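You operate a simulated robot arm through the tools that you are given. There is no shell and no other tool.

The job below is to be done with a simulated robot arm. You get a single attempt, and the scene is never put back.

JOB
Try the black panel: key on, white switch on, water at 1, then press the stop button.
Fine: first the yellow plug in and the supply on; the stop button stays down; leave the other switch off.
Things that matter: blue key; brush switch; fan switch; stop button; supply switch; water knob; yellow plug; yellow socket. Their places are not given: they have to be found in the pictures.

It is judged by the outcome, as a careful person would: the job done as asked, and still so three seconds after it is handed in. It fails if anything else is knocked over, pushed out of place, dropped, spilled or broken.

ROBOT AND FRAMES
A 7-joint arm with a two-finger parallel gripper, fixed in place. Base frame: the origin is at the foot of the arm, x ahead of it, y to its left, z up; the work surface is at about z = 0.85. Lengths are in m, angles in degrees, forces in N, time in s.
Its first joint turns from -132.0 to 132.0 degrees. Payload 3.91 kg.
The TCP is the grasp point between the finger pads, 0.03 m short of the fingertips. In the tool frame z runs along the fingers and y along their closing line. The gripper opens to 0.11 m. The fingers are 0.02 m wide and 0.01 m thick; the gripper's body (0.048 by 0.112 m) begins 0.055 m behind the TCP.
Orientation is that of the tool frame in the base frame, as [roll, pitch, yaw] about the fixed x, y, z axes, in that order (R = Rz(yaw) Ry(pitch) Rx(roll)). With the fingers straight down and closing along the base's y, the tool's x points along the base's -x, its y along +y and its z along -z.

CONTROLS
- The arm moves only by the tool apply_moves. Its argument "series" is a list of rows, each a list of 7 numbers: the shift along the base's x, y, z in m, then the turn, a rotation vector about the base's x, y, z in degrees, then the finger opening in m, from 0 to 0.11. In form: [[x, y, z, rx, ry, rz, claw], ...]. A call has 1 to 20 rows; each row shifts and turns the commanded pose from where the row before left it. A row lasts 0.2 s, in which the tool goes at most 0.05 m and 8.6 degrees; a call with a longer step from one row to the next is refused whole, and so is a gripper value outside its range. A pose out of reach is approached as far as the arm can. The call stops where the force on the tool passes 90 N (or 10 N more than at its start, if that is more) or the arm is blocked; 0.2 s more then pass. Each finger travels about 0.108 m/s and halts on what it meets, pressing with about 42 N; the grip force reading is that of the motor and also rises with nothing between the fingers. The clock runs only during rows and for 0.2 s after the last one: add rows that do not move to give the fingers time. It gives the time, the measured TCP pose, the force on the tool (base axes), the opening and the grip force at its end, in the units of the frame above (readings bear some noise), with the torque about the TCP (base axes, N m) and any sound that the robot's microphone picked up.
- Cameras (640 x 400 px; columns grow to the right, rows downward): "scene" is fixed at [0.22, -0.6503, 1.5121]; the picture's right is [0.88, -0.47, 0.00], its down [-0.15, -0.28, -0.95] and it looks along [0.45, 0.83, -0.32] (base axes); focal length 348 px, centre (320, 200). "wrist" rides on the gripper at [0.072, 0.017, -0.103] in the tool frame; the picture's right is [-0.23, 0.97, 0.00], its down [-0.76, -0.18, -0.62] and it looks along [-0.61, -0.14, 0.78] (tool axes); focal length 222 px, centre (320, 200).
- camera(camera): a new picture of that camera. The clock stands still meanwhile.
- locate(camera, pixels): for up to 12 pixels [column, row] of the newest picture of that camera ("zoom" is the newest enlarged one), the place [x, y, z] in the base frame of the surface seen there, good to about 0.003 m. The clock stands still meanwhile.
- enlarge(camera, box): a new picture of the part [left, top, right, bottom] of that camera's present view, enlarged. The clock stands still meanwhile.
- job_done(): hands the job in; it is judged then, once.

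Leave the gripper open and the arm clear of the work at the hand-in unless told otherwise.

The tools are called after "Request:" as a command line: name --pt "numbers of a row" for each row, then --argument value for the rest, lists and objects as JSON in quotes. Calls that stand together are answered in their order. apply_moves: Moves the arm, as the interface text tells. Its arguments: {"type":"object","properties":{"series":{"type":"array"}},"required":["series"]} The other tools are called the same way: camera (camera) takes a picture; locate (camera, pixels) gives the place of the surface under pixels of a picture; enlarge (camera, box) takes an enlarged picture of a part of a camera's view; job_done () hands the job in.

At the start:

```text
time: 0.0
position: [0.5009, 0.1367, 1.2873]
tool_rot: [180.0, 0.0, 180.0]
force: [0.2, 0.2, -0.2]
wrist_torque: [-0.04, -0.02, -0.02]
opening: 0.11
gripper_force: 0.2
```

scene: 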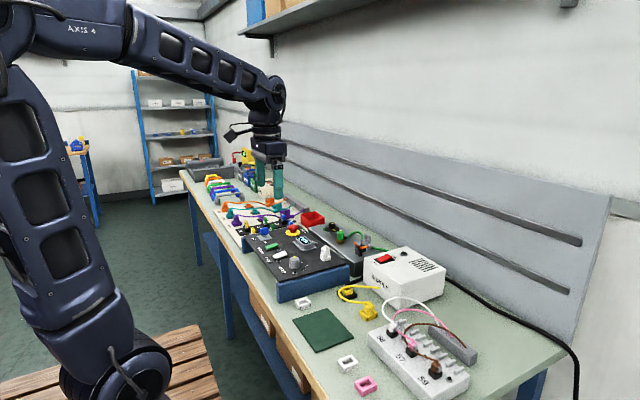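
wrist: 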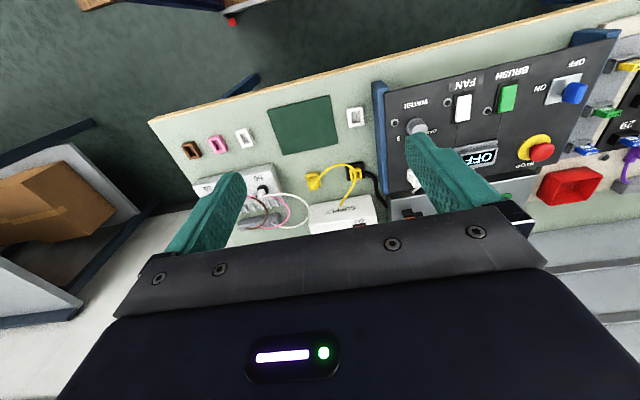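

I see a black panel with a blue key, green BRUSH switch, white FAN switch, WATER knob and a yellow-collared red STOP button. I also see a white supply box and a yellow plug on a cable. I'll enlarge these regions first.

Request:
enlarge --camera "scene" --box '[230, 200, 390, 300]'

Request:
enlarge --camera "scene" --box '[320, 230, 480, 330]'

Request:
enlarge --camera "wrist" --box '[360, 20, 640, 200]'

Request:
enlarge --camera "wrist" --box '[160, 80, 440, 255]'

```text
4.00 times, centred on (310, 250) of scene
```

zoom: 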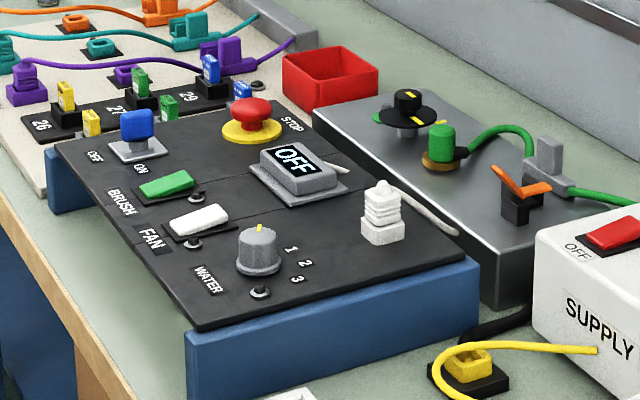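

```text
4.00 times, centred on (400, 280) of scene
```

zoom: 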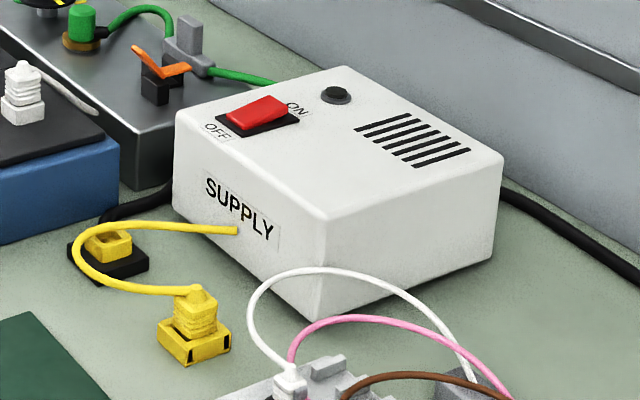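

```text
2.22 times, centred on (500, 110) of wrist
```

zoom: 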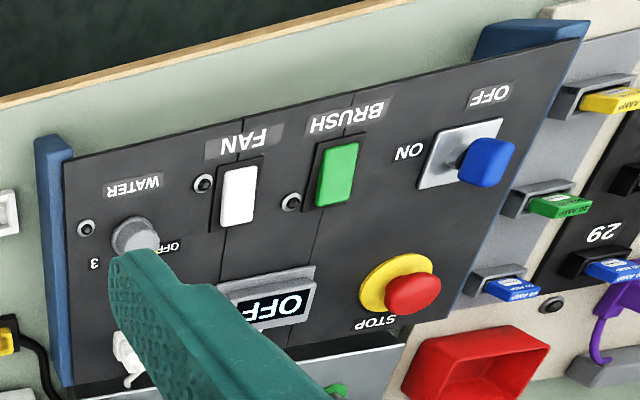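

```text
2.29 times, centred on (300, 168) of wrist
```

zoom: 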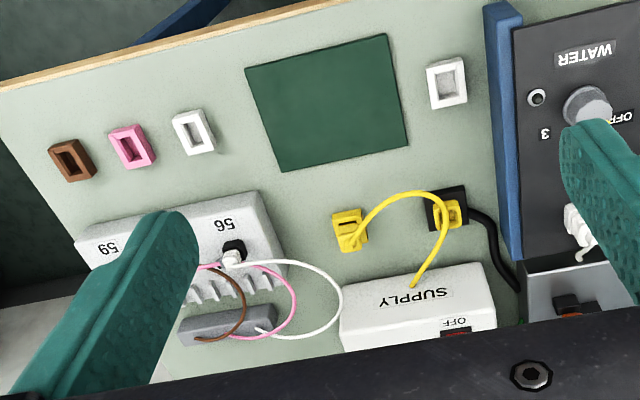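

Next I'll locate the key points: supply switch, plug and socket in the supply zoom of the scene view.

Request:
enlarge --camera "scene" --box '[330, 270, 400, 330]'

Request:
camera --camera "scene"

```text
6.67 times, centred on (365, 300) of scene
```

zoom: 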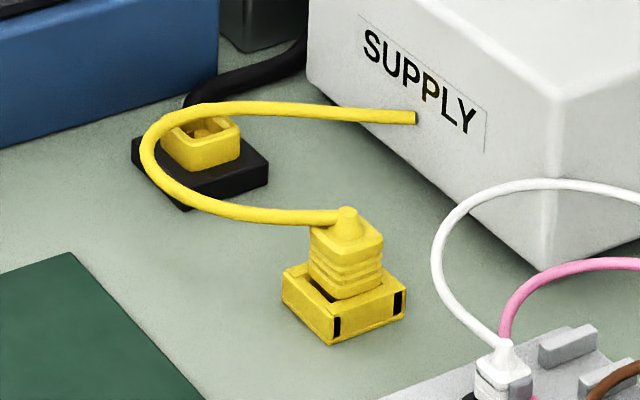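

```text
taken
```

scene: 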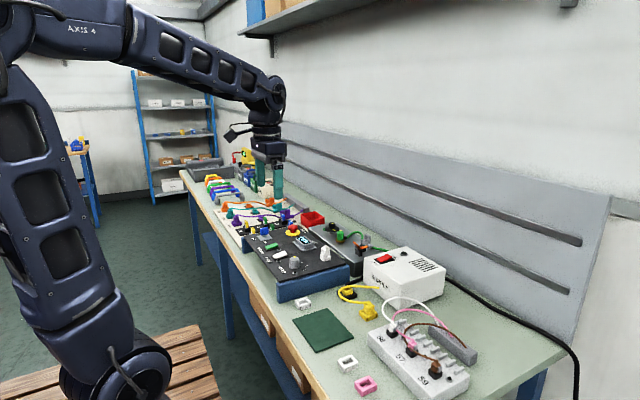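

The yellow plug stands upright in a small yellow holder, and its cable leaves from the top. The socket is the yellow collar on a black block at zoom (200,145). I'll locate points on these.

Request:
locate --camera "zoom" --pixels '[[348, 210], [315, 232], [348, 248], [382, 236], [315, 275], [345, 296], [284, 282], [335, 318], [333, 342], [405, 285], [320, 218], [367, 270]]'

Request:
locate --camera "zoom" --pixels '[[162, 135], [188, 150], [239, 128], [205, 135], [187, 172], [239, 158], [135, 143], [183, 190], [268, 166], [150, 165], [250, 165], [185, 208]]'

```text
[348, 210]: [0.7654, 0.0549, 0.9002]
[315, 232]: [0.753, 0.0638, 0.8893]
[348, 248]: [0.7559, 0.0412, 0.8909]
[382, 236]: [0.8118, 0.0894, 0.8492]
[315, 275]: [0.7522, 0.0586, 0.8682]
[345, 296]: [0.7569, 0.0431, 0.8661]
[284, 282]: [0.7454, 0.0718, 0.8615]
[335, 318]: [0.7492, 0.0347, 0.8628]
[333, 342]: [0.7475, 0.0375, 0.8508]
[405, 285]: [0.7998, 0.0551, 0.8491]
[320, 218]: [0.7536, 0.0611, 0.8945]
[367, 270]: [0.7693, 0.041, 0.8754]
```

```text
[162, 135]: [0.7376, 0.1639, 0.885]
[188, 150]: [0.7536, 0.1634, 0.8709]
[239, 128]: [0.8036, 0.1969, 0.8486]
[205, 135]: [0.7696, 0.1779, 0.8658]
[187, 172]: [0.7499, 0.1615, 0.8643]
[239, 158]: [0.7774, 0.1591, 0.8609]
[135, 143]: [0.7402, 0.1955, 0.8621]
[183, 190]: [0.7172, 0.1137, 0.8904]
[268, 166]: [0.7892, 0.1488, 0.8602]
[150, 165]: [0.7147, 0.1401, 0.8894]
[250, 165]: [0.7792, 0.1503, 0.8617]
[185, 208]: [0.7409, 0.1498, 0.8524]
```

Now I'll locate the panel controls from the first panel zoom, so I'm retaking that enlarged scene picture.

Request:
enlarge --camera "scene" --box '[235, 212, 365, 293]'

```text
4.92 times, centred on (300, 252) of scene
```

zoom: 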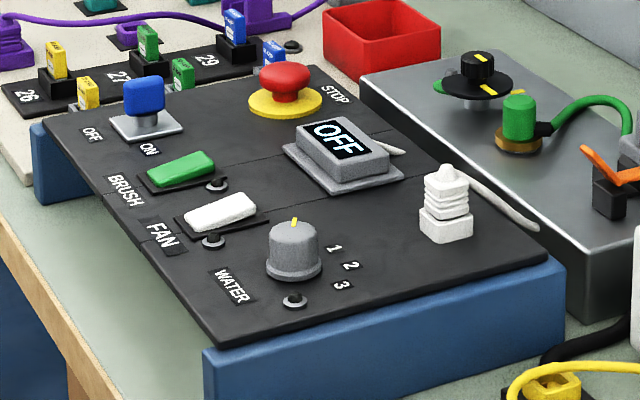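

Request:
locate --camera "zoom" --pixels '[[144, 85], [146, 125], [180, 165], [220, 210], [293, 222], [295, 265], [285, 72], [285, 100], [265, 108], [333, 248], [350, 265], [342, 285]]'

Request:
locate --camera "zoom" --pixels '[[45, 125], [310, 68], [220, 340], [550, 258], [155, 172], [212, 165], [190, 222], [250, 205], [110, 120], [185, 120], [340, 140], [446, 175]]'

```text
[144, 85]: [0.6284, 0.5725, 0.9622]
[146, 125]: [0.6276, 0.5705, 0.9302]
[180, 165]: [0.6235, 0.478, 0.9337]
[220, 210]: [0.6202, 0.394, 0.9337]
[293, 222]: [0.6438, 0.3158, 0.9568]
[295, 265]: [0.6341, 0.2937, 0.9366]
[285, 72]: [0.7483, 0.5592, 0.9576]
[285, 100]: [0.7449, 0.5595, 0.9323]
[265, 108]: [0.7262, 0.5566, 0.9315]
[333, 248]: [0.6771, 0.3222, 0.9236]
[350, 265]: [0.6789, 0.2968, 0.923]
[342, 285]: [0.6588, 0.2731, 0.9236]
```

```text
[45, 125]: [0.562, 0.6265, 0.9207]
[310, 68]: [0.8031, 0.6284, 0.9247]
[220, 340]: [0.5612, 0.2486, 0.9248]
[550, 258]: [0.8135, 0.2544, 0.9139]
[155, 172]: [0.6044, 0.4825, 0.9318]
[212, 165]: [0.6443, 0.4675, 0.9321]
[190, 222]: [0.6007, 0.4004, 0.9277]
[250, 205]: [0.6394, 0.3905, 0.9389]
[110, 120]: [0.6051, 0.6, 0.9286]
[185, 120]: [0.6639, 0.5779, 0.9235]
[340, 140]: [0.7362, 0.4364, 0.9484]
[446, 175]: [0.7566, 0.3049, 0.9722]
```

The panel is flat at z≈0.924. The key is at about (0.628,0.571), BRUSH at (0.624,0.478), FAN at (0.620,0.394), the knob at (0.64,0.305) and stop at (0.748,0.559). The plug is near (0.765,0.055) and the socket near (0.765,0.17). I'll move the gripper to about (0.64,0.13,1.05) to look at the plug and socket from above.

Request:
apply_moves --pt "0.02 0 -0.034 0 0 0 0.11" --pt "0.02 0 -0.034 0 0 0 0.11" --pt "0.02 0 -0.034 0 0 0 0.11" --pt "0.02 0 -0.034 0 0 0 0.11" --pt "0.02 0 -0.034 0 0 0 0.11" --pt "0.02 0 -0.034 0 0 0 0.11" --pt "0.02 0 -0.034 0 0 0 0.11" --pt "0 0 0 0 0 0 0.11"

Request:
camera --camera "wrist"

```text
time: 1.8
position: [0.641, 0.1357, 1.0467]
tool_rot: [179.9, 0.0, 180.0]
force: [0.9, 0.0, 0.6]
wrist_torque: [-0.02, -0.01, 0.02]
opening: 0.1098
gripper_force: 0.0
```

```text
taken
```

wrist: 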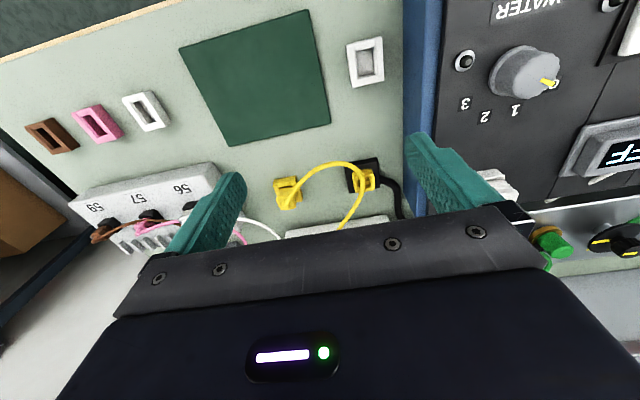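

I see the plug at wrist (287,192) and the socket at (365,178). I'll enlarge that area.

Request:
enlarge --camera "wrist" --box '[250, 145, 410, 245]'

```text
4.00 times, centred on (330, 195) of wrist
```

zoom: 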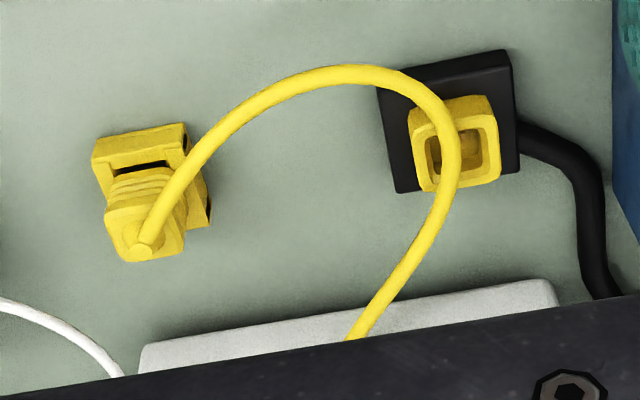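

I'll locate the plug top face corners, the holder corners and the socket rim from this zoom.

Request:
locate --camera "zoom" --pixels '[[145, 248], [108, 208], [125, 258], [185, 245], [182, 205], [94, 155], [183, 126], [210, 225], [97, 138], [183, 145], [100, 178], [205, 190]]'

Request:
locate --camera "zoom" --pixels '[[415, 125], [492, 112], [498, 180], [424, 188], [480, 150], [470, 165], [380, 90], [508, 55], [518, 170], [398, 190], [412, 110], [485, 98]]'

```text
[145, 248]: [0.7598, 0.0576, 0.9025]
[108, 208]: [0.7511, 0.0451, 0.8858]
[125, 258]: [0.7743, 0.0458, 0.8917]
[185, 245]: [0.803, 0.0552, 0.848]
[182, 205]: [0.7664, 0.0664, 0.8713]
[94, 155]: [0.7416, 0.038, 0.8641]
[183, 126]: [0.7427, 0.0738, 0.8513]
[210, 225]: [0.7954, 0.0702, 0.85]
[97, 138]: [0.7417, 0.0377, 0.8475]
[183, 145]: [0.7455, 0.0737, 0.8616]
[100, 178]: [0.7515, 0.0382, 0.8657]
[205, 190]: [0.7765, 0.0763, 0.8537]
```

```text
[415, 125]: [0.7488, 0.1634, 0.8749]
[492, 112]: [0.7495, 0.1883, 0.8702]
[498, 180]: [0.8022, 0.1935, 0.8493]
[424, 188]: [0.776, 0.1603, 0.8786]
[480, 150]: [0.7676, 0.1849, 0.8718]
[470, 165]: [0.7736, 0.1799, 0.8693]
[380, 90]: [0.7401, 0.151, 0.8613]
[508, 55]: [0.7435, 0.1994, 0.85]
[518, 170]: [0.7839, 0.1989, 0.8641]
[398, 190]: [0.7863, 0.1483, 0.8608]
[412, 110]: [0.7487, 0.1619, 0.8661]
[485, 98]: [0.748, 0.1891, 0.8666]
```

Both the plug and the socket look axis-aligned. The plug centre is about (0.761,0.056) and the socket centre about (0.763,0.175). I'll move closer to (0.687,0.073,0.976) for a sharper look at the plug and its cable.

Request:
apply_moves --pt "0.0155 -0.021 -0.0235 0 0 0 0.11" --pt "0.0155 -0.021 -0.0235 0 0 0 0.11" --pt "0.015 -0.021 -0.0235 0 0 0 0.11" --pt "0 0 0 0 0 0 0.11"

Request:
enlarge --camera "wrist" --box '[240, 100, 480, 250]'

```text
time: 2.8
position: [0.6872, 0.0726, 0.9792]
tool_rot: [-180.0, 0.0, -179.9]
force: [-0.9, -0.6, -0.4]
wrist_torque: [0.01, -0.02, -0.04]
opening: 0.1101
gripper_force: 0.1
```

```text
2.67 times, centred on (360, 175) of wrist
```

zoom: 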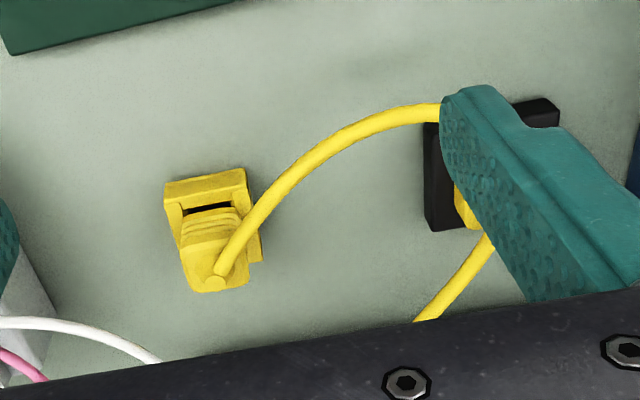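

Request:
locate --camera "zoom" --pixels '[[215, 282], [235, 255], [265, 205], [310, 155], [380, 118], [430, 108], [180, 252], [197, 288], [243, 285], [180, 240], [240, 215], [212, 250]]'

Request:
enlarge --camera "wrist" --box '[290, 155, 350, 215]'

```text
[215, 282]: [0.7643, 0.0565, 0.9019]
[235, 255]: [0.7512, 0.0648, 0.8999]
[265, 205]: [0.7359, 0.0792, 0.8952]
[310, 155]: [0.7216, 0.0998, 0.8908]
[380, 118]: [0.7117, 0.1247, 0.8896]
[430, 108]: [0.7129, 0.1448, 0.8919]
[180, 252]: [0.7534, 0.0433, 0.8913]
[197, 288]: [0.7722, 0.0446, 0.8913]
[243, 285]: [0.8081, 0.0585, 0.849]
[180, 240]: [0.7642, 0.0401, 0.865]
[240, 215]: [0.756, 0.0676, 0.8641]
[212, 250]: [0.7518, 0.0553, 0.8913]
```

```text
6.67 times, centred on (320, 185) of wrist
```

zoom: 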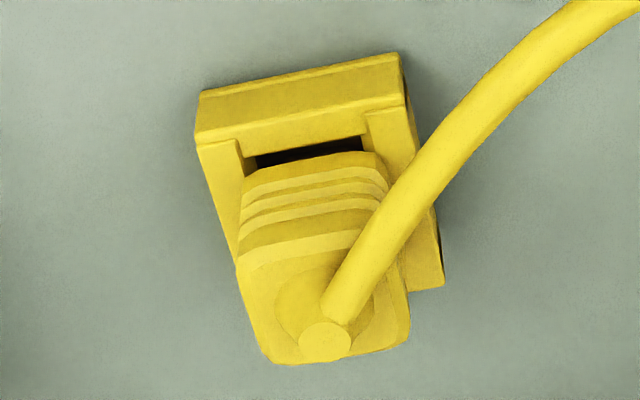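

The cable leaves the plug top toward −x/+y at z≈0.90, so I'll bias the grip slightly to +x to stay clear of it. Before grasping I'll check the supply box and its switch in the scene view.

Request:
enlarge --camera "scene" --box '[355, 240, 455, 305]'

```text
6.15 times, centred on (405, 272) of scene
```

zoom: 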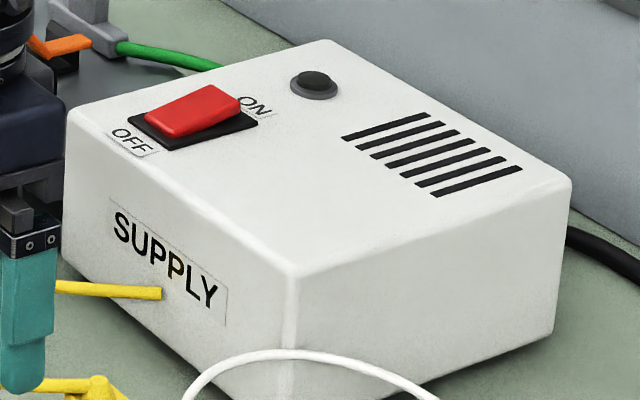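

Request:
locate --camera "zoom" --pixels '[[195, 110], [150, 125], [235, 97], [175, 147], [140, 115], [255, 122], [290, 275], [80, 115], [320, 45], [565, 185], [312, 82], [195, 80]]'

Request:
locate --camera "zoom" --pixels '[[160, 292], [130, 140], [257, 106], [185, 130], [147, 112], [205, 87], [240, 105], [152, 134]]'

```text
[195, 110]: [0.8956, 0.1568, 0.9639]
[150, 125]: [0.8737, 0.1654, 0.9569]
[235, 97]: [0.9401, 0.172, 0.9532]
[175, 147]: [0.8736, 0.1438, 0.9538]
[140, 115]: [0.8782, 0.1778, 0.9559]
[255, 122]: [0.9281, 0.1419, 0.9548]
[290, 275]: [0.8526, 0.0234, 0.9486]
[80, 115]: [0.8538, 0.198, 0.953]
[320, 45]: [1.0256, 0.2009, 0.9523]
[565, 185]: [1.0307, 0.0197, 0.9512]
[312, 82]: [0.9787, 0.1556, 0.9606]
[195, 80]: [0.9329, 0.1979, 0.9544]
```

```text
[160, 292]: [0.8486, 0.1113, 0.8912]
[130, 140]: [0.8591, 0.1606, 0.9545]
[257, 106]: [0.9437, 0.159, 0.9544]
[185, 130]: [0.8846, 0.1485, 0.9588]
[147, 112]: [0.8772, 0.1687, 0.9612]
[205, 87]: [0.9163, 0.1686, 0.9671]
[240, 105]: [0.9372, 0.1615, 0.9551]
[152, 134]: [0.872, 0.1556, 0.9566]
```

The supply box front face is at x≈0.85 with its top at z≈0.954. The rocker runs from x≈0.873 (OFF end) to 0.938 (ON end) at y≈0.160, with the ON end raised. I'll check the white cable near the plug for clearance.

Request:
enlarge --camera "wrist" --box '[200, 130, 360, 230]'

Request:
locate --camera "scene" --pixels '[[400, 299], [412, 299], [392, 306], [388, 318], [425, 305], [392, 330], [440, 335]]'

```text
4.00 times, centred on (280, 180) of wrist
```

zoom: 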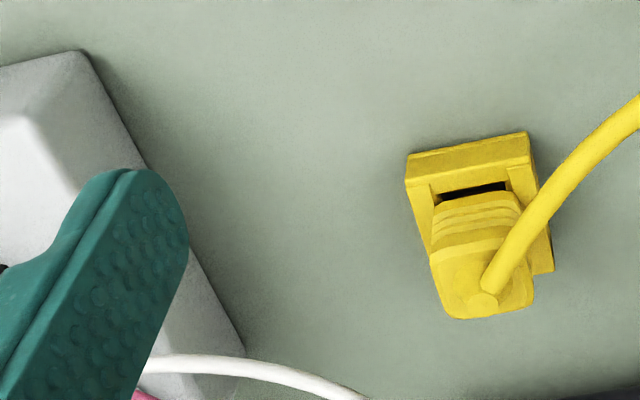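

```text
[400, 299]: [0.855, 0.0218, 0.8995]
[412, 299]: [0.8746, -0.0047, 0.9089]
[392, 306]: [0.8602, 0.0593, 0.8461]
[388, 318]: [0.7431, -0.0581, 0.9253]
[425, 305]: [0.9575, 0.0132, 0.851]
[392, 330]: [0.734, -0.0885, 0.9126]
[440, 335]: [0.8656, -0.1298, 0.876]
```

Request:
locate --camera "zoom" --pixels '[[170, 363], [240, 367], [300, 378], [345, 394], [240, 340], [90, 60], [480, 298], [435, 258], [520, 238], [455, 315], [530, 302], [540, 215]]'

```text
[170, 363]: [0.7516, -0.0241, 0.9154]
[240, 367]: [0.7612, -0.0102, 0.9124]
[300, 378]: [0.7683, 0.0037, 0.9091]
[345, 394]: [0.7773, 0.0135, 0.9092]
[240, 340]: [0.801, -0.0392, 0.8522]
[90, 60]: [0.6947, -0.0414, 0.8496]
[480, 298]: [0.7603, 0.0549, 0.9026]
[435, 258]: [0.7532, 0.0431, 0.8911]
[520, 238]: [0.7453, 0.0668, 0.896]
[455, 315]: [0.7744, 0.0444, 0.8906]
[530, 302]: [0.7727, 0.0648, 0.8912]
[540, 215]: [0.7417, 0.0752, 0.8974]
```

The white cable passes at about (0.777,0.0135,0.909), so I need a narrow opening of 0.04. The plug is about 21 mm square with its centre at (0.763,0.055). I'll narrow the fingers, move above the plug, and stop for a look before descending.

Request:
apply_moves --pt "0 0 0 0 0 0 0.04" --pt "0 0 0 0 0 0 0.04" --pt "0.04 -0.009 0 0 0 0 0.04" --pt "0.0388 -0.0086 0 0 0 0 0.04" --pt "0 0 0 0 0 0 0.04" --pt "0 0 -0.04 0 0 0 0.04" --pt "0 0 0 0 0 0 0.04"

Request:
enlarge --camera "wrist" --box '[240, 120, 400, 220]'

Request:
enlarge --camera "scene" --box '[320, 250, 440, 325]'

```text
time: 4.4
position: [0.766, 0.0553, 0.9388]
tool_rot: [-180.0, 0.0, 180.0]
force: [0.4, -0.6, -0.9]
wrist_torque: [-0.04, 0.0, 0.03]
opening: 0.0401
gripper_force: 0.1
```

```text
4.00 times, centred on (320, 170) of wrist
```

zoom: 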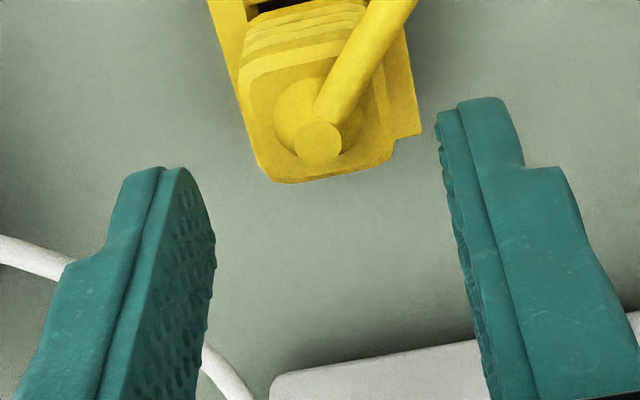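

```text
5.33 times, centred on (380, 288) of scene
```

zoom: 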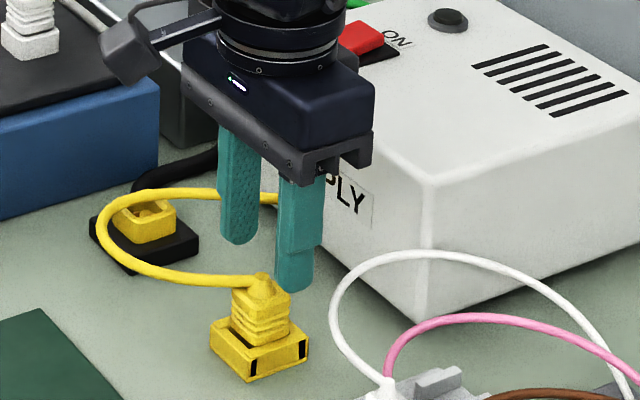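

The fingers straddle the plug line with clearance to the white cable. I'll descend to TCP z≈0.898 with fingertips just above the holder, then close gently.

Request:
apply_moves --pt "0 0 -0.02 0 0 0 0.04" --pt "0 0 -0.0205 0 0 0 0.04" --pt "0 0 0 0 0 0 0.04"

Request:
enlarge --camera "wrist" --box '[240, 100, 400, 200]'

Request:
enlarge --camera "scene" --box '[320, 250, 440, 325]'

```text
time: 5.2
position: [0.7648, 0.0537, 0.8971]
tool_rot: [180.0, -0.1, -180.0]
force: [0.6, 0.2, 0.2]
wrist_torque: [0.0, -0.02, -0.01]
opening: 0.0401
gripper_force: 0.2
```

```text
4.00 times, centred on (320, 150) of wrist
```

zoom: 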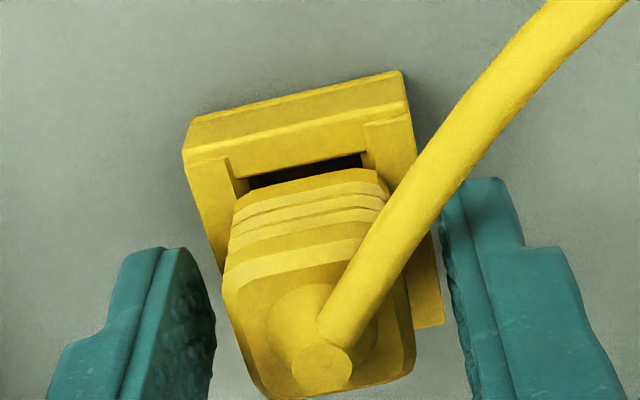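

```text
5.33 times, centred on (380, 288) of scene
```

zoom: 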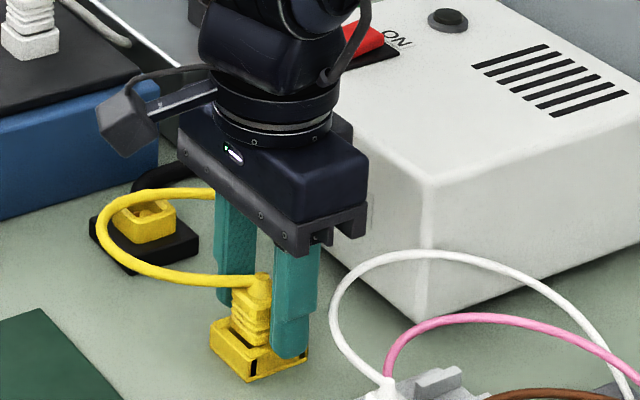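

Good alignment. Now closing on the plug.

Request:
apply_moves --pt "0 0 0 0 0 0 0.025" --pt "0 0 0 0 0 0 0.01" --pt "0 0 0 0 0 0 0.01" --pt "0 0 0 0 0 0 0.01"

Request:
enlarge --camera "wrist" --box '[240, 100, 400, 200]'

```text
time: 6.2
position: [0.7651, 0.0543, 0.8986]
tool_rot: [180.0, 0.0, -179.9]
force: [-0.8, -0.2, -0.3]
wrist_torque: [0.03, 0.03, -0.01]
opening: 0.0236
gripper_force: 42.3
```

```text
4.00 times, centred on (320, 150) of wrist
```

zoom: 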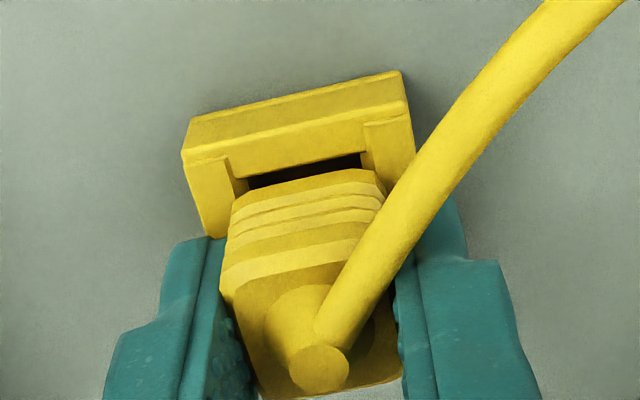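

The fingers hold the plug (opening 0.0236, grip 42 N). I'll lift slowly, 1 cm at a time, and watch the forces.

Request:
apply_moves --pt "0 0 0.005 0 0 0 0.01" --pt "0 0 0.01 0 0 0 0.01" --pt "0 0 0.01 0 0 0 0.01" --pt "0 0 0 0 0 0 0.01"

Request:
enlarge --camera "wrist" --box '[240, 100, 400, 200]'

Request:
enlarge --camera "scene" --box '[320, 250, 440, 325]'

```text
time: 7.2
position: [0.764, 0.0542, 0.9231]
tool_rot: [-179.9, 0.0, 180.0]
force: [-0.7, 0.7, -1.1]
wrist_torque: [-0.01, 0.0, 0.0]
opening: 0.0238
gripper_force: 41.8
```

```text
4.00 times, centred on (320, 150) of wrist
```

zoom: 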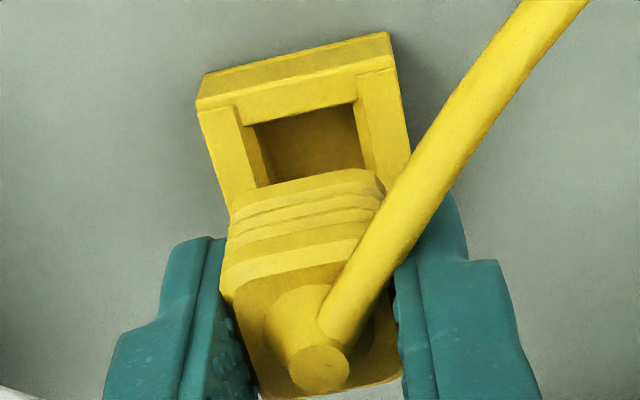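

```text
5.33 times, centred on (380, 288) of scene
```

zoom: 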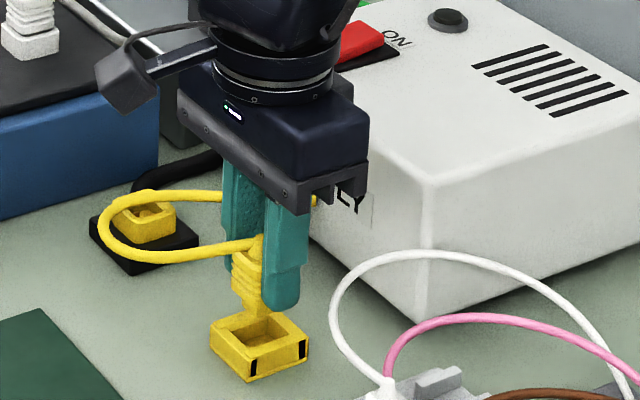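

The plug came free and the holder stayed in place. I can see a narrower tongue below the plug body. I'll lift another 4 cm and look at the plug's bottom shape.

Request:
apply_moves --pt "0 0 0.02 0 0 0 0.01" --pt "0 0 0.02 0 0 0 0.01" --pt "0 0 0 0 0 0 0.01"

Request:
enlarge --camera "scene" --box '[335, 262, 415, 312]'

Request:
enlarge --camera "wrist" --box '[240, 50, 480, 200]'

```text
time: 8.0
position: [0.7642, 0.0551, 0.9628]
tool_rot: [179.9, 0.0, 180.0]
force: [-0.3, -0.1, -0.5]
wrist_torque: [-0.01, 0.02, -0.01]
opening: 0.0234
gripper_force: 41.7
```

```text
8.00 times, centred on (375, 287) of scene
```

zoom: 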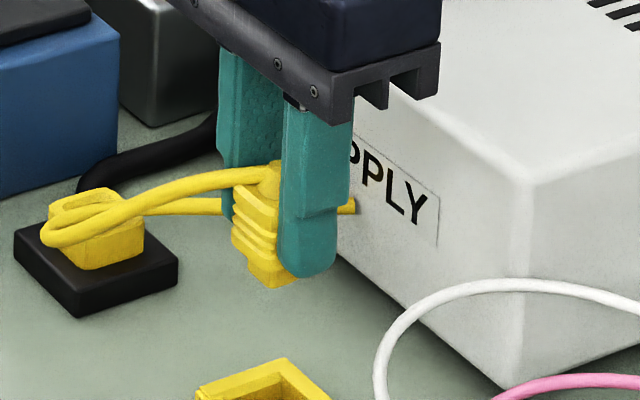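

```text
2.67 times, centred on (360, 125) of wrist
```

zoom: 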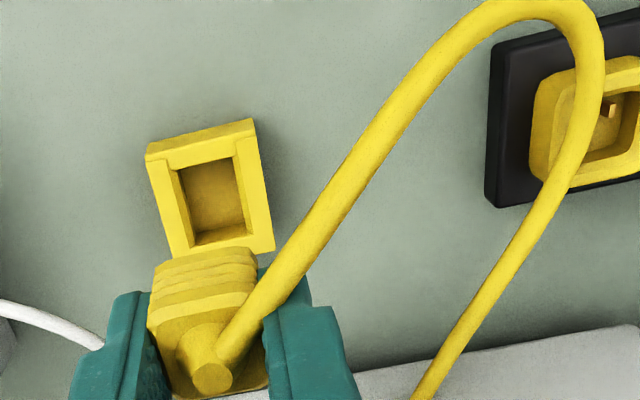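

The plug has a narrower tongue at the bottom. I'll carry it to just above the socket, around (0.785,0.172,0.985), so the wrist camera can look into the socket from nearly overhead.

Request:
apply_moves --pt "0.0 0.0 0.02 0 0 0 0.01" --pt "0.007 0.039 0.0 0 0 0 0.01" --pt "0.007 0.039 0.0 0 0 0 0.01" --pt "0.006 0.039 0.0 0 0 0 0.01" --pt "0 0 0 0 0 0 0.01" --pt "0 0 0 0 0 0 0.01"

Request:
enlarge --camera "wrist" --box '[260, 40, 400, 190]'

Request:
enlarge --camera "scene" --box '[320, 240, 400, 300]'

```text
time: 9.4
position: [0.7835, 0.1725, 0.9816]
tool_rot: [180.0, 0.0, -180.0]
force: [-0.2, 0.7, -1.5]
wrist_torque: [0.01, -0.01, -0.03]
opening: 0.0237
gripper_force: 42.6
```

```text
2.67 times, centred on (330, 115) of wrist
```

zoom: 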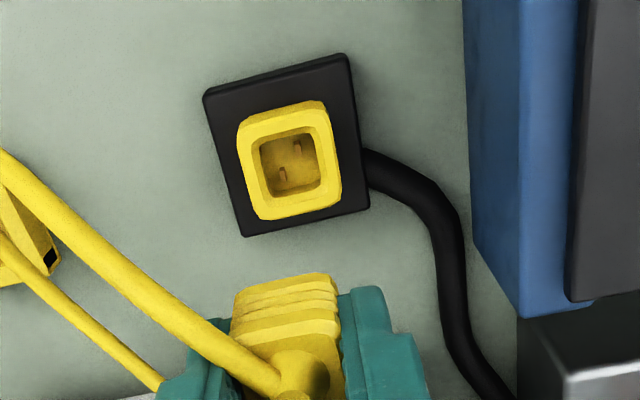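

```text
6.67 times, centred on (360, 270) of scene
```

zoom: 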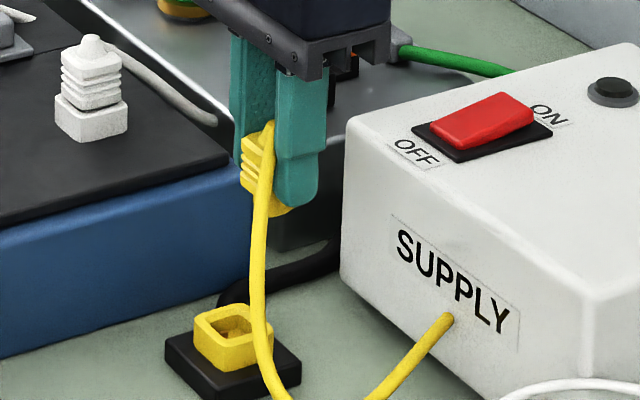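

The socket is now clear of the cable. I'll locate its base corners and collar inner corners.

Request:
enlarge --camera "wrist" --box '[300, 50, 380, 140]'

```text
4.44 times, centred on (340, 95) of wrist
```

zoom: 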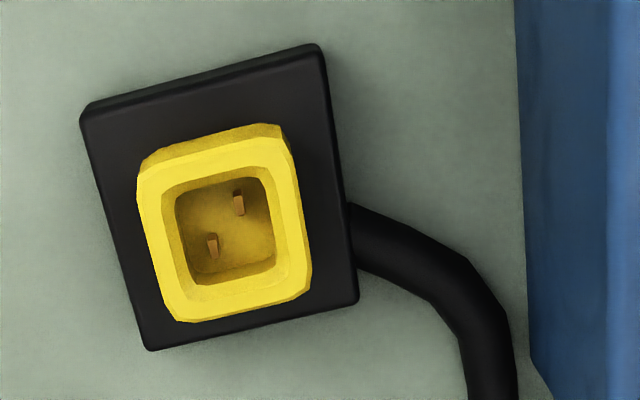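

Request:
locate --camera "zoom" --pixels '[[86, 122], [318, 55], [354, 298], [152, 346], [141, 180], [287, 150], [308, 285], [178, 315], [153, 240], [297, 215], [220, 160], [240, 300]]'

Request:
locate --camera "zoom" --pixels '[[165, 185], [262, 165], [275, 265], [190, 285], [225, 235], [238, 200], [212, 245], [165, 240], [270, 215], [300, 235], [228, 305], [222, 165]]'

```text
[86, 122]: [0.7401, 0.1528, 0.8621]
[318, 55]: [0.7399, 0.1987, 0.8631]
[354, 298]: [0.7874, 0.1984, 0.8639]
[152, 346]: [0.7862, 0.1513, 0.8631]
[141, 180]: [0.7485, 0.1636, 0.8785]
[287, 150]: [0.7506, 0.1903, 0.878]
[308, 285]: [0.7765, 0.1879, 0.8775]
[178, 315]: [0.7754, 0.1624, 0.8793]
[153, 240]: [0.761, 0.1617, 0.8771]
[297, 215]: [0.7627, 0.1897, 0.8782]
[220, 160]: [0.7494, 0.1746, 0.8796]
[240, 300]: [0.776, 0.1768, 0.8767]
```

```text
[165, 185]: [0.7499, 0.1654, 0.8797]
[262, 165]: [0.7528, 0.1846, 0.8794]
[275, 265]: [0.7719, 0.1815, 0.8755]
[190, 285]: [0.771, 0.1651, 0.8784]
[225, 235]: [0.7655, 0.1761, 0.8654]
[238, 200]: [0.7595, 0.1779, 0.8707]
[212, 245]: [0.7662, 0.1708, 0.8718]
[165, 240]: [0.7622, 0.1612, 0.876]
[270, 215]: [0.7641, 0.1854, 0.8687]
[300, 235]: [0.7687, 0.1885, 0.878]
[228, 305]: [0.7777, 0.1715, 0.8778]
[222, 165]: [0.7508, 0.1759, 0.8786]
```

The socket centre is about (0.763,0.1757), collar top at z≈0.878, no notable rotation. Now I'll measure where the plug sits in the gripper by locating points on the plug.

Request:
enlarge --camera "wrist" --box '[280, 130, 380, 210]'

```text
5.00 times, centred on (330, 170) of wrist
```

zoom: 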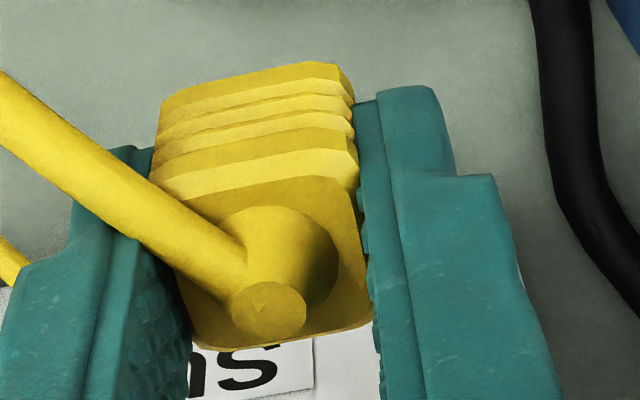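

Request:
locate --camera "zoom" --pixels '[[268, 308], [215, 195], [330, 180], [260, 188], [365, 315], [200, 340], [280, 338], [160, 125], [345, 80], [250, 85], [250, 150], [195, 330]]'

Request:
locate --camera "zoom" --pixels '[[145, 160], [130, 240], [360, 130], [375, 270], [410, 95], [160, 300], [255, 115], [255, 170], [300, 165], [210, 160], [180, 110], [340, 150]]'

```text
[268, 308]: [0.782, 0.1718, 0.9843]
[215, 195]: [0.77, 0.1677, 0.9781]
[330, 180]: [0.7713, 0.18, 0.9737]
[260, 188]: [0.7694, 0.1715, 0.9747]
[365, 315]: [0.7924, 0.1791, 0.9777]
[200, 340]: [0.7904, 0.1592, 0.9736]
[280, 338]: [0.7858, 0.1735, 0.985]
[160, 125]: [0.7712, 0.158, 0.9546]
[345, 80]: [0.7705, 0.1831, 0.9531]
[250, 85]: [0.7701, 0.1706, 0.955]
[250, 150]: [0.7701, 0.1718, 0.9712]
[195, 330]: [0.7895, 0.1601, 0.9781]
```

```text
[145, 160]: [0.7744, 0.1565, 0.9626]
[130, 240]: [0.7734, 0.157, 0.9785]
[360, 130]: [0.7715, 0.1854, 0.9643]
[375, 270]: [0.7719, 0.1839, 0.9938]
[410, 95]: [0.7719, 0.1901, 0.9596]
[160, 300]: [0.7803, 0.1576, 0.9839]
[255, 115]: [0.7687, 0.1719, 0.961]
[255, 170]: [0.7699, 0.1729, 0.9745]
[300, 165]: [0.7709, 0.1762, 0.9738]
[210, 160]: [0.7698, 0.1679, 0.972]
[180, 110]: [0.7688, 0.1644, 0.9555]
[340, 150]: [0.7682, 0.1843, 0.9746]
```

The plug centre is about (0.7815,0.1712), so I need to shift by −0.0185 in x and +0.0045 in y. Then I'll descend about 4.5 cm and check alignment before inserting.

Request:
apply_moves --pt "-0.0185 0.0045 0 0 0 0 0.01" --pt "0 0 -0.025 0 0 0 0.01" --pt "0 0 -0.02 0 0 0 0.01" --pt "0 0 0 0 0 0 0.01" --pt "0 0 0 0 0 0 0.01"

Request:
enlarge --camera "wrist" --box '[270, 90, 390, 190]'

Request:
enlarge --camera "scene" --box '[320, 250, 390, 305]'

```text
time: 10.6
position: [0.7658, 0.1746, 0.9371]
tool_rot: [180.0, 0.0, 180.0]
force: [0.2, 0.3, -0.5]
wrist_torque: [0.02, -0.01, 0.0]
opening: 0.0238
gripper_force: 42.1
```

```text
4.00 times, centred on (330, 140) of wrist
```

zoom: 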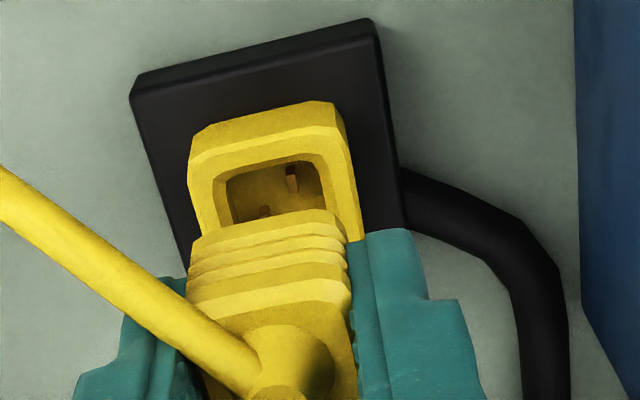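

```text
7.27 times, centred on (355, 278) of scene
```

zoom: 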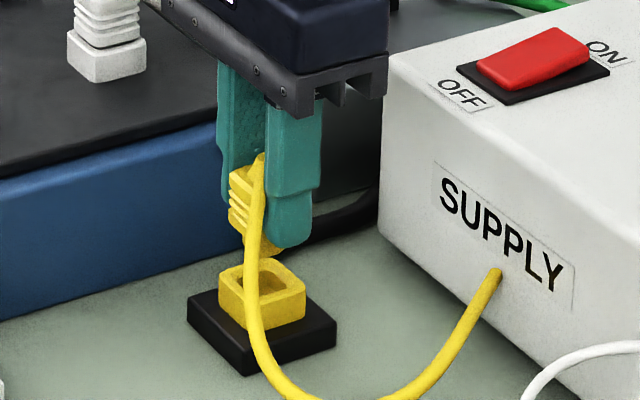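

The plug looks aligned above the socket. I'll verify numerically with collar and plug points in this wrist view.

Request:
locate --camera "scene" --pixels '[[345, 285]]'

Request:
enlarge --camera "wrist" --box '[270, 90, 390, 190]'

Request:
locate --camera "zoom" --pixels '[[192, 170], [340, 135], [200, 225], [352, 200], [270, 125], [192, 252], [340, 218], [265, 222], [190, 280], [347, 260], [270, 265], [300, 210]]'

Request:
locate --camera "zoom" --pixels '[[195, 170], [337, 135], [205, 220], [348, 200], [270, 127], [137, 100], [375, 35], [198, 255], [338, 222], [240, 230], [280, 225], [285, 395]]'

```text
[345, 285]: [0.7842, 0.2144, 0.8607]
```

```text
4.00 times, centred on (330, 140) of wrist
```

zoom: 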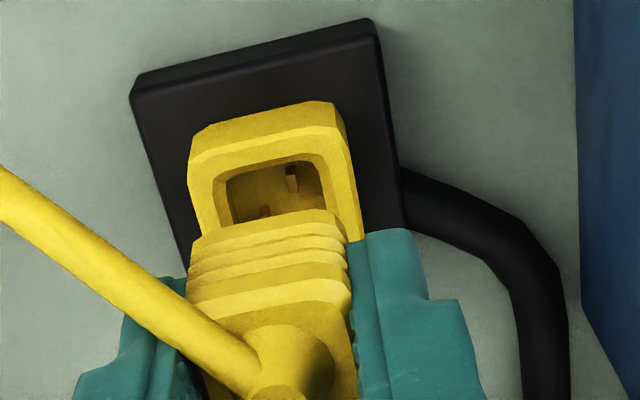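

```text
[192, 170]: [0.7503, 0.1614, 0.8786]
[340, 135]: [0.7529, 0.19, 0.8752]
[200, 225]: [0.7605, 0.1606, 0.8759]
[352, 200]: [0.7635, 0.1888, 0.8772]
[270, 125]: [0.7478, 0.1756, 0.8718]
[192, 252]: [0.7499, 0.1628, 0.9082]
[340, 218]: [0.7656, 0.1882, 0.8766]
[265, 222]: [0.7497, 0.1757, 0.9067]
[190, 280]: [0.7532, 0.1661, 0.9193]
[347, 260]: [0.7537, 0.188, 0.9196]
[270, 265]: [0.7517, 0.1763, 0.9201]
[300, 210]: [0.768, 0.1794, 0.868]
```

```text
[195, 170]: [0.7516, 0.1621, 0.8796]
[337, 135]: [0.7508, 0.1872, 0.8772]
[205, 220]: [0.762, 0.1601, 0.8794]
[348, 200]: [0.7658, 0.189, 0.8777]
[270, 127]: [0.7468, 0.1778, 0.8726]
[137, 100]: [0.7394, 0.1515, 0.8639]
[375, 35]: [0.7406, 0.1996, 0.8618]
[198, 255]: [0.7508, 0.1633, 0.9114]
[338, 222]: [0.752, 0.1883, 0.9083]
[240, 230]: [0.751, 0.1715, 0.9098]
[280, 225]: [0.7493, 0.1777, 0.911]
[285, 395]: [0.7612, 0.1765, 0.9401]
```

Plug y≈0.1757 against collar y≈0.1752, and plug x≈0.762 against 0.763. That's within a millimetre, so I'll descend in small steps and watch the force.

Request:
apply_moves --pt "0.0005 0 -0.005 0 0 0 0.01" --pt "0 0 -0.004 0 0 0 0.01" --pt "0 0 -0.004 0 0 0 0.01" --pt "0 0 -0.003 0 0 0 0.01" --pt "0 0 0 0 0 0 0.01"

Request:
enlarge --camera "scene" --box '[320, 250, 390, 305]'

Request:
enlarge --camera "wrist" --box '[270, 90, 390, 190]'

```text
time: 11.8
position: [0.7685, 0.176, 0.9214]
tool_rot: [-180.0, 0.0, -179.9]
force: [0.6, -0.3, 0.0]
wrist_torque: [-0.03, -0.03, 0.0]
opening: 0.0234
gripper_force: 41.8
```

```text
7.27 times, centred on (355, 278) of scene
```

zoom: 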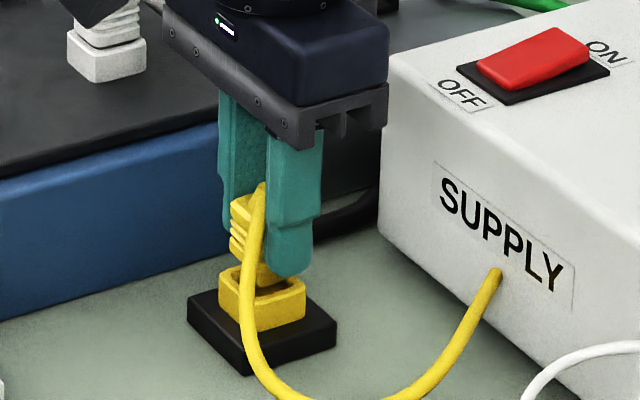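

```text
4.00 times, centred on (330, 140) of wrist
```

zoom: 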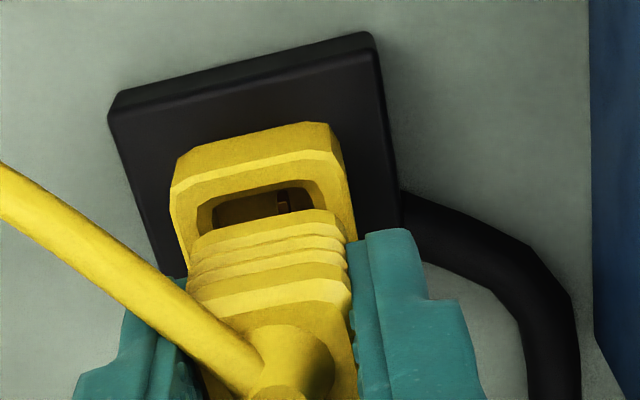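

No contact yet, and the tongue is right above the collar opening. I'll continue in 3 mm steps.

Request:
apply_moves --pt "0 0 -0.003 0 0 0 0.01" --pt "0 0 -0.003 0 0 0 0.01" --pt "0 0 -0.003 0 0 0 0.01" --pt "0 0 0 0 0 0 0.01"

Request:
enlarge --camera "scene" --box '[320, 250, 390, 305]'

Request:
enlarge --camera "wrist" --box '[270, 90, 390, 190]'

```text
time: 12.8
position: [0.7674, 0.1754, 0.9114]
tool_rot: [-180.0, -0.1, -179.9]
force: [-9.7, 0.5, -4.0]
wrist_torque: [0.02, 0.37, 0.0]
opening: 0.0235
gripper_force: 41.7
```

```text
7.27 times, centred on (355, 278) of scene
```

zoom: 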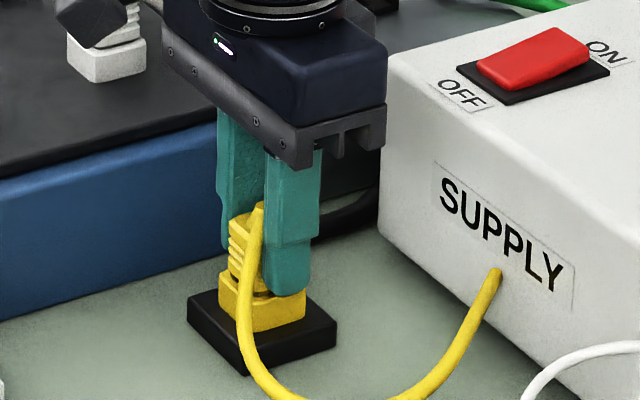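

```text
4.00 times, centred on (330, 140) of wrist
```

zoom: 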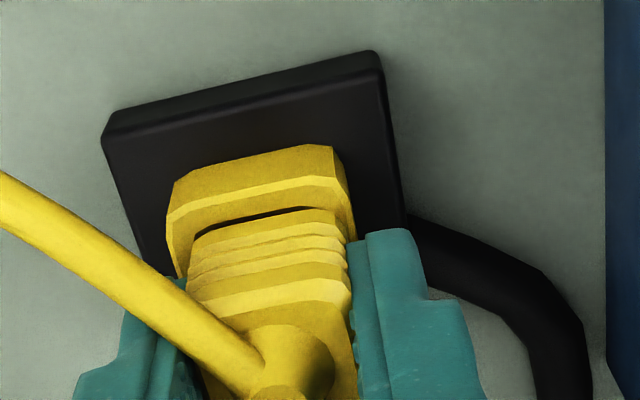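

There is a −9.7 N force along x, and the wrist view shows a gap on the −x side. The plug is a bit too far to +x, so I'll nudge −1.5 mm in x and then press further.

Request:
apply_moves --pt "-0.0012 0 0 0 0 0 0.01" --pt "0 0 -0.002 0 0 0 0.01" --pt "0 0 0 0 0 0 0.01"

```text
time: 13.6
position: [0.7666, 0.1763, 0.9122]
tool_rot: [180.0, 0.1, -179.9]
force: [-0.3, -1.4, 7.0]
wrist_torque: [-0.05, 0.0, -0.01]
opening: 0.0237
gripper_force: 42.2
```

The side force is gone, and there is an upward 7 N from contact below. I'll keep pressing down gently.

Request:
apply_moves --pt "0 0 -0.002 0 0 0 0.01" --pt "0 0 -0.002 0 0 0 0.01" --pt "0 0 0 0 0 0 0.01"

Request:
enlarge --camera "scene" --box '[320, 250, 390, 305]'

Request:
enlarge --camera "wrist" --box '[270, 90, 390, 190]'

```text
time: 14.4
position: [0.7664, 0.1755, 0.9104]
tool_rot: [179.9, 0.3, -179.9]
force: [-9.2, -10.0, 66.2]
wrist_torque: [-0.37, 0.35, 0.01]
opening: 0.0239
gripper_force: 41.9
```

```text
7.27 times, centred on (355, 278) of scene
```

zoom: 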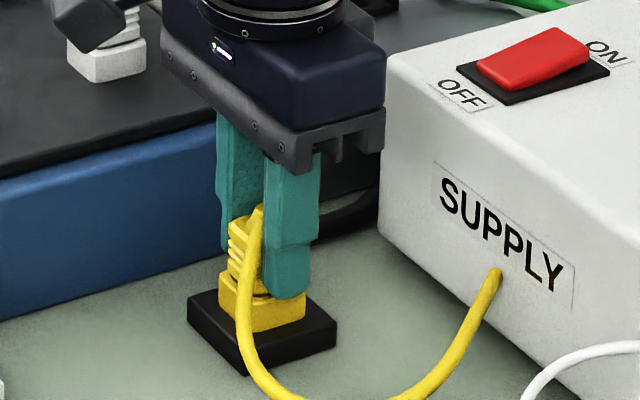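

```text
4.00 times, centred on (330, 140) of wrist
```

zoom: 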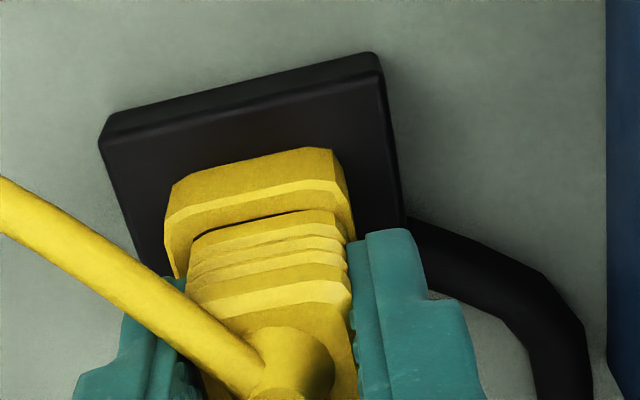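

The upward force is now 66 N. I'll look closely at whether the plug is seated or catching.

Request:
enlarge --camera "scene" --box '[335, 268, 371, 298]'

Request:
enlarge --camera "wrist" --box '[300, 120, 360, 170]'

```text
13.33 times, centred on (353, 283) of scene
```

zoom: 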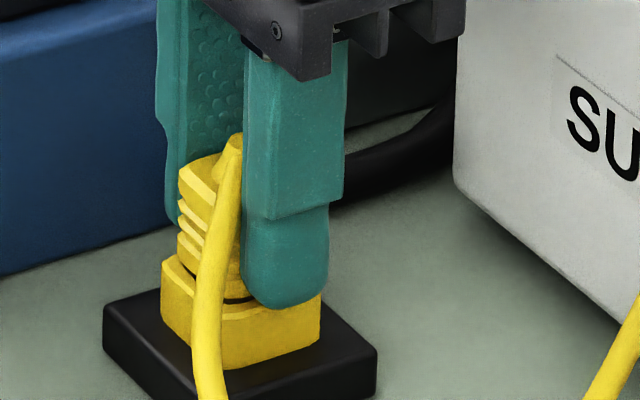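

```text
8.00 times, centred on (330, 145) of wrist
```

zoom: 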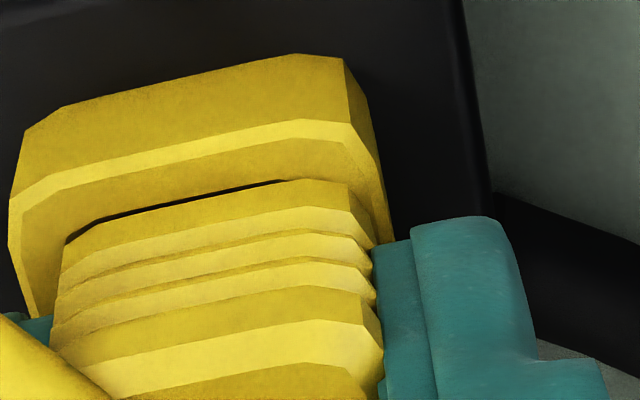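

The lateral forces act about 37 mm below the TCP, so the tongue is already inside the collar. The vertical force is centred between the fingers, which suggests the fingertips are resting on the collar rim. I'll relax the force, open slightly, raise 6 mm and look.

Request:
apply_moves --pt "-0.0006 -0.0006 0.003 0 0 0 0.01" --pt "0 0 0 0 0 0 0.01"

```text
time: 15.0
position: [0.7658, 0.1759, 0.9101]
tool_rot: [180.0, 0.1, -180.0]
force: [11.1, -0.9, 31.0]
wrist_torque: [-0.03, -0.52, 0.01]
opening: 0.0235
gripper_force: 42.7
```

Request:
apply_moves --pt "0.0003 0 0.0015 0 0 0 0.01" --pt "0 0 0 0 0 0 0.01"

```text
time: 15.6
position: [0.7656, 0.1774, 0.9093]
tool_rot: [-180.0, 0.0, 179.9]
force: [14.0, -0.3, 4.4]
wrist_torque: [-0.03, -0.56, -0.01]
opening: 0.0238
gripper_force: 41.9
```

Request:
apply_moves --pt "0.0008 0 0 0 0 0 0.01" --pt "0 0 0 0 0 0 0.01"

```text
time: 16.2
position: [0.7653, 0.1767, 0.9099]
tool_rot: [-179.9, -0.2, 180.0]
force: [-3.6, -6.6, 2.2]
wrist_torque: [-0.25, 0.15, -0.01]
opening: 0.0237
gripper_force: 42.5
```

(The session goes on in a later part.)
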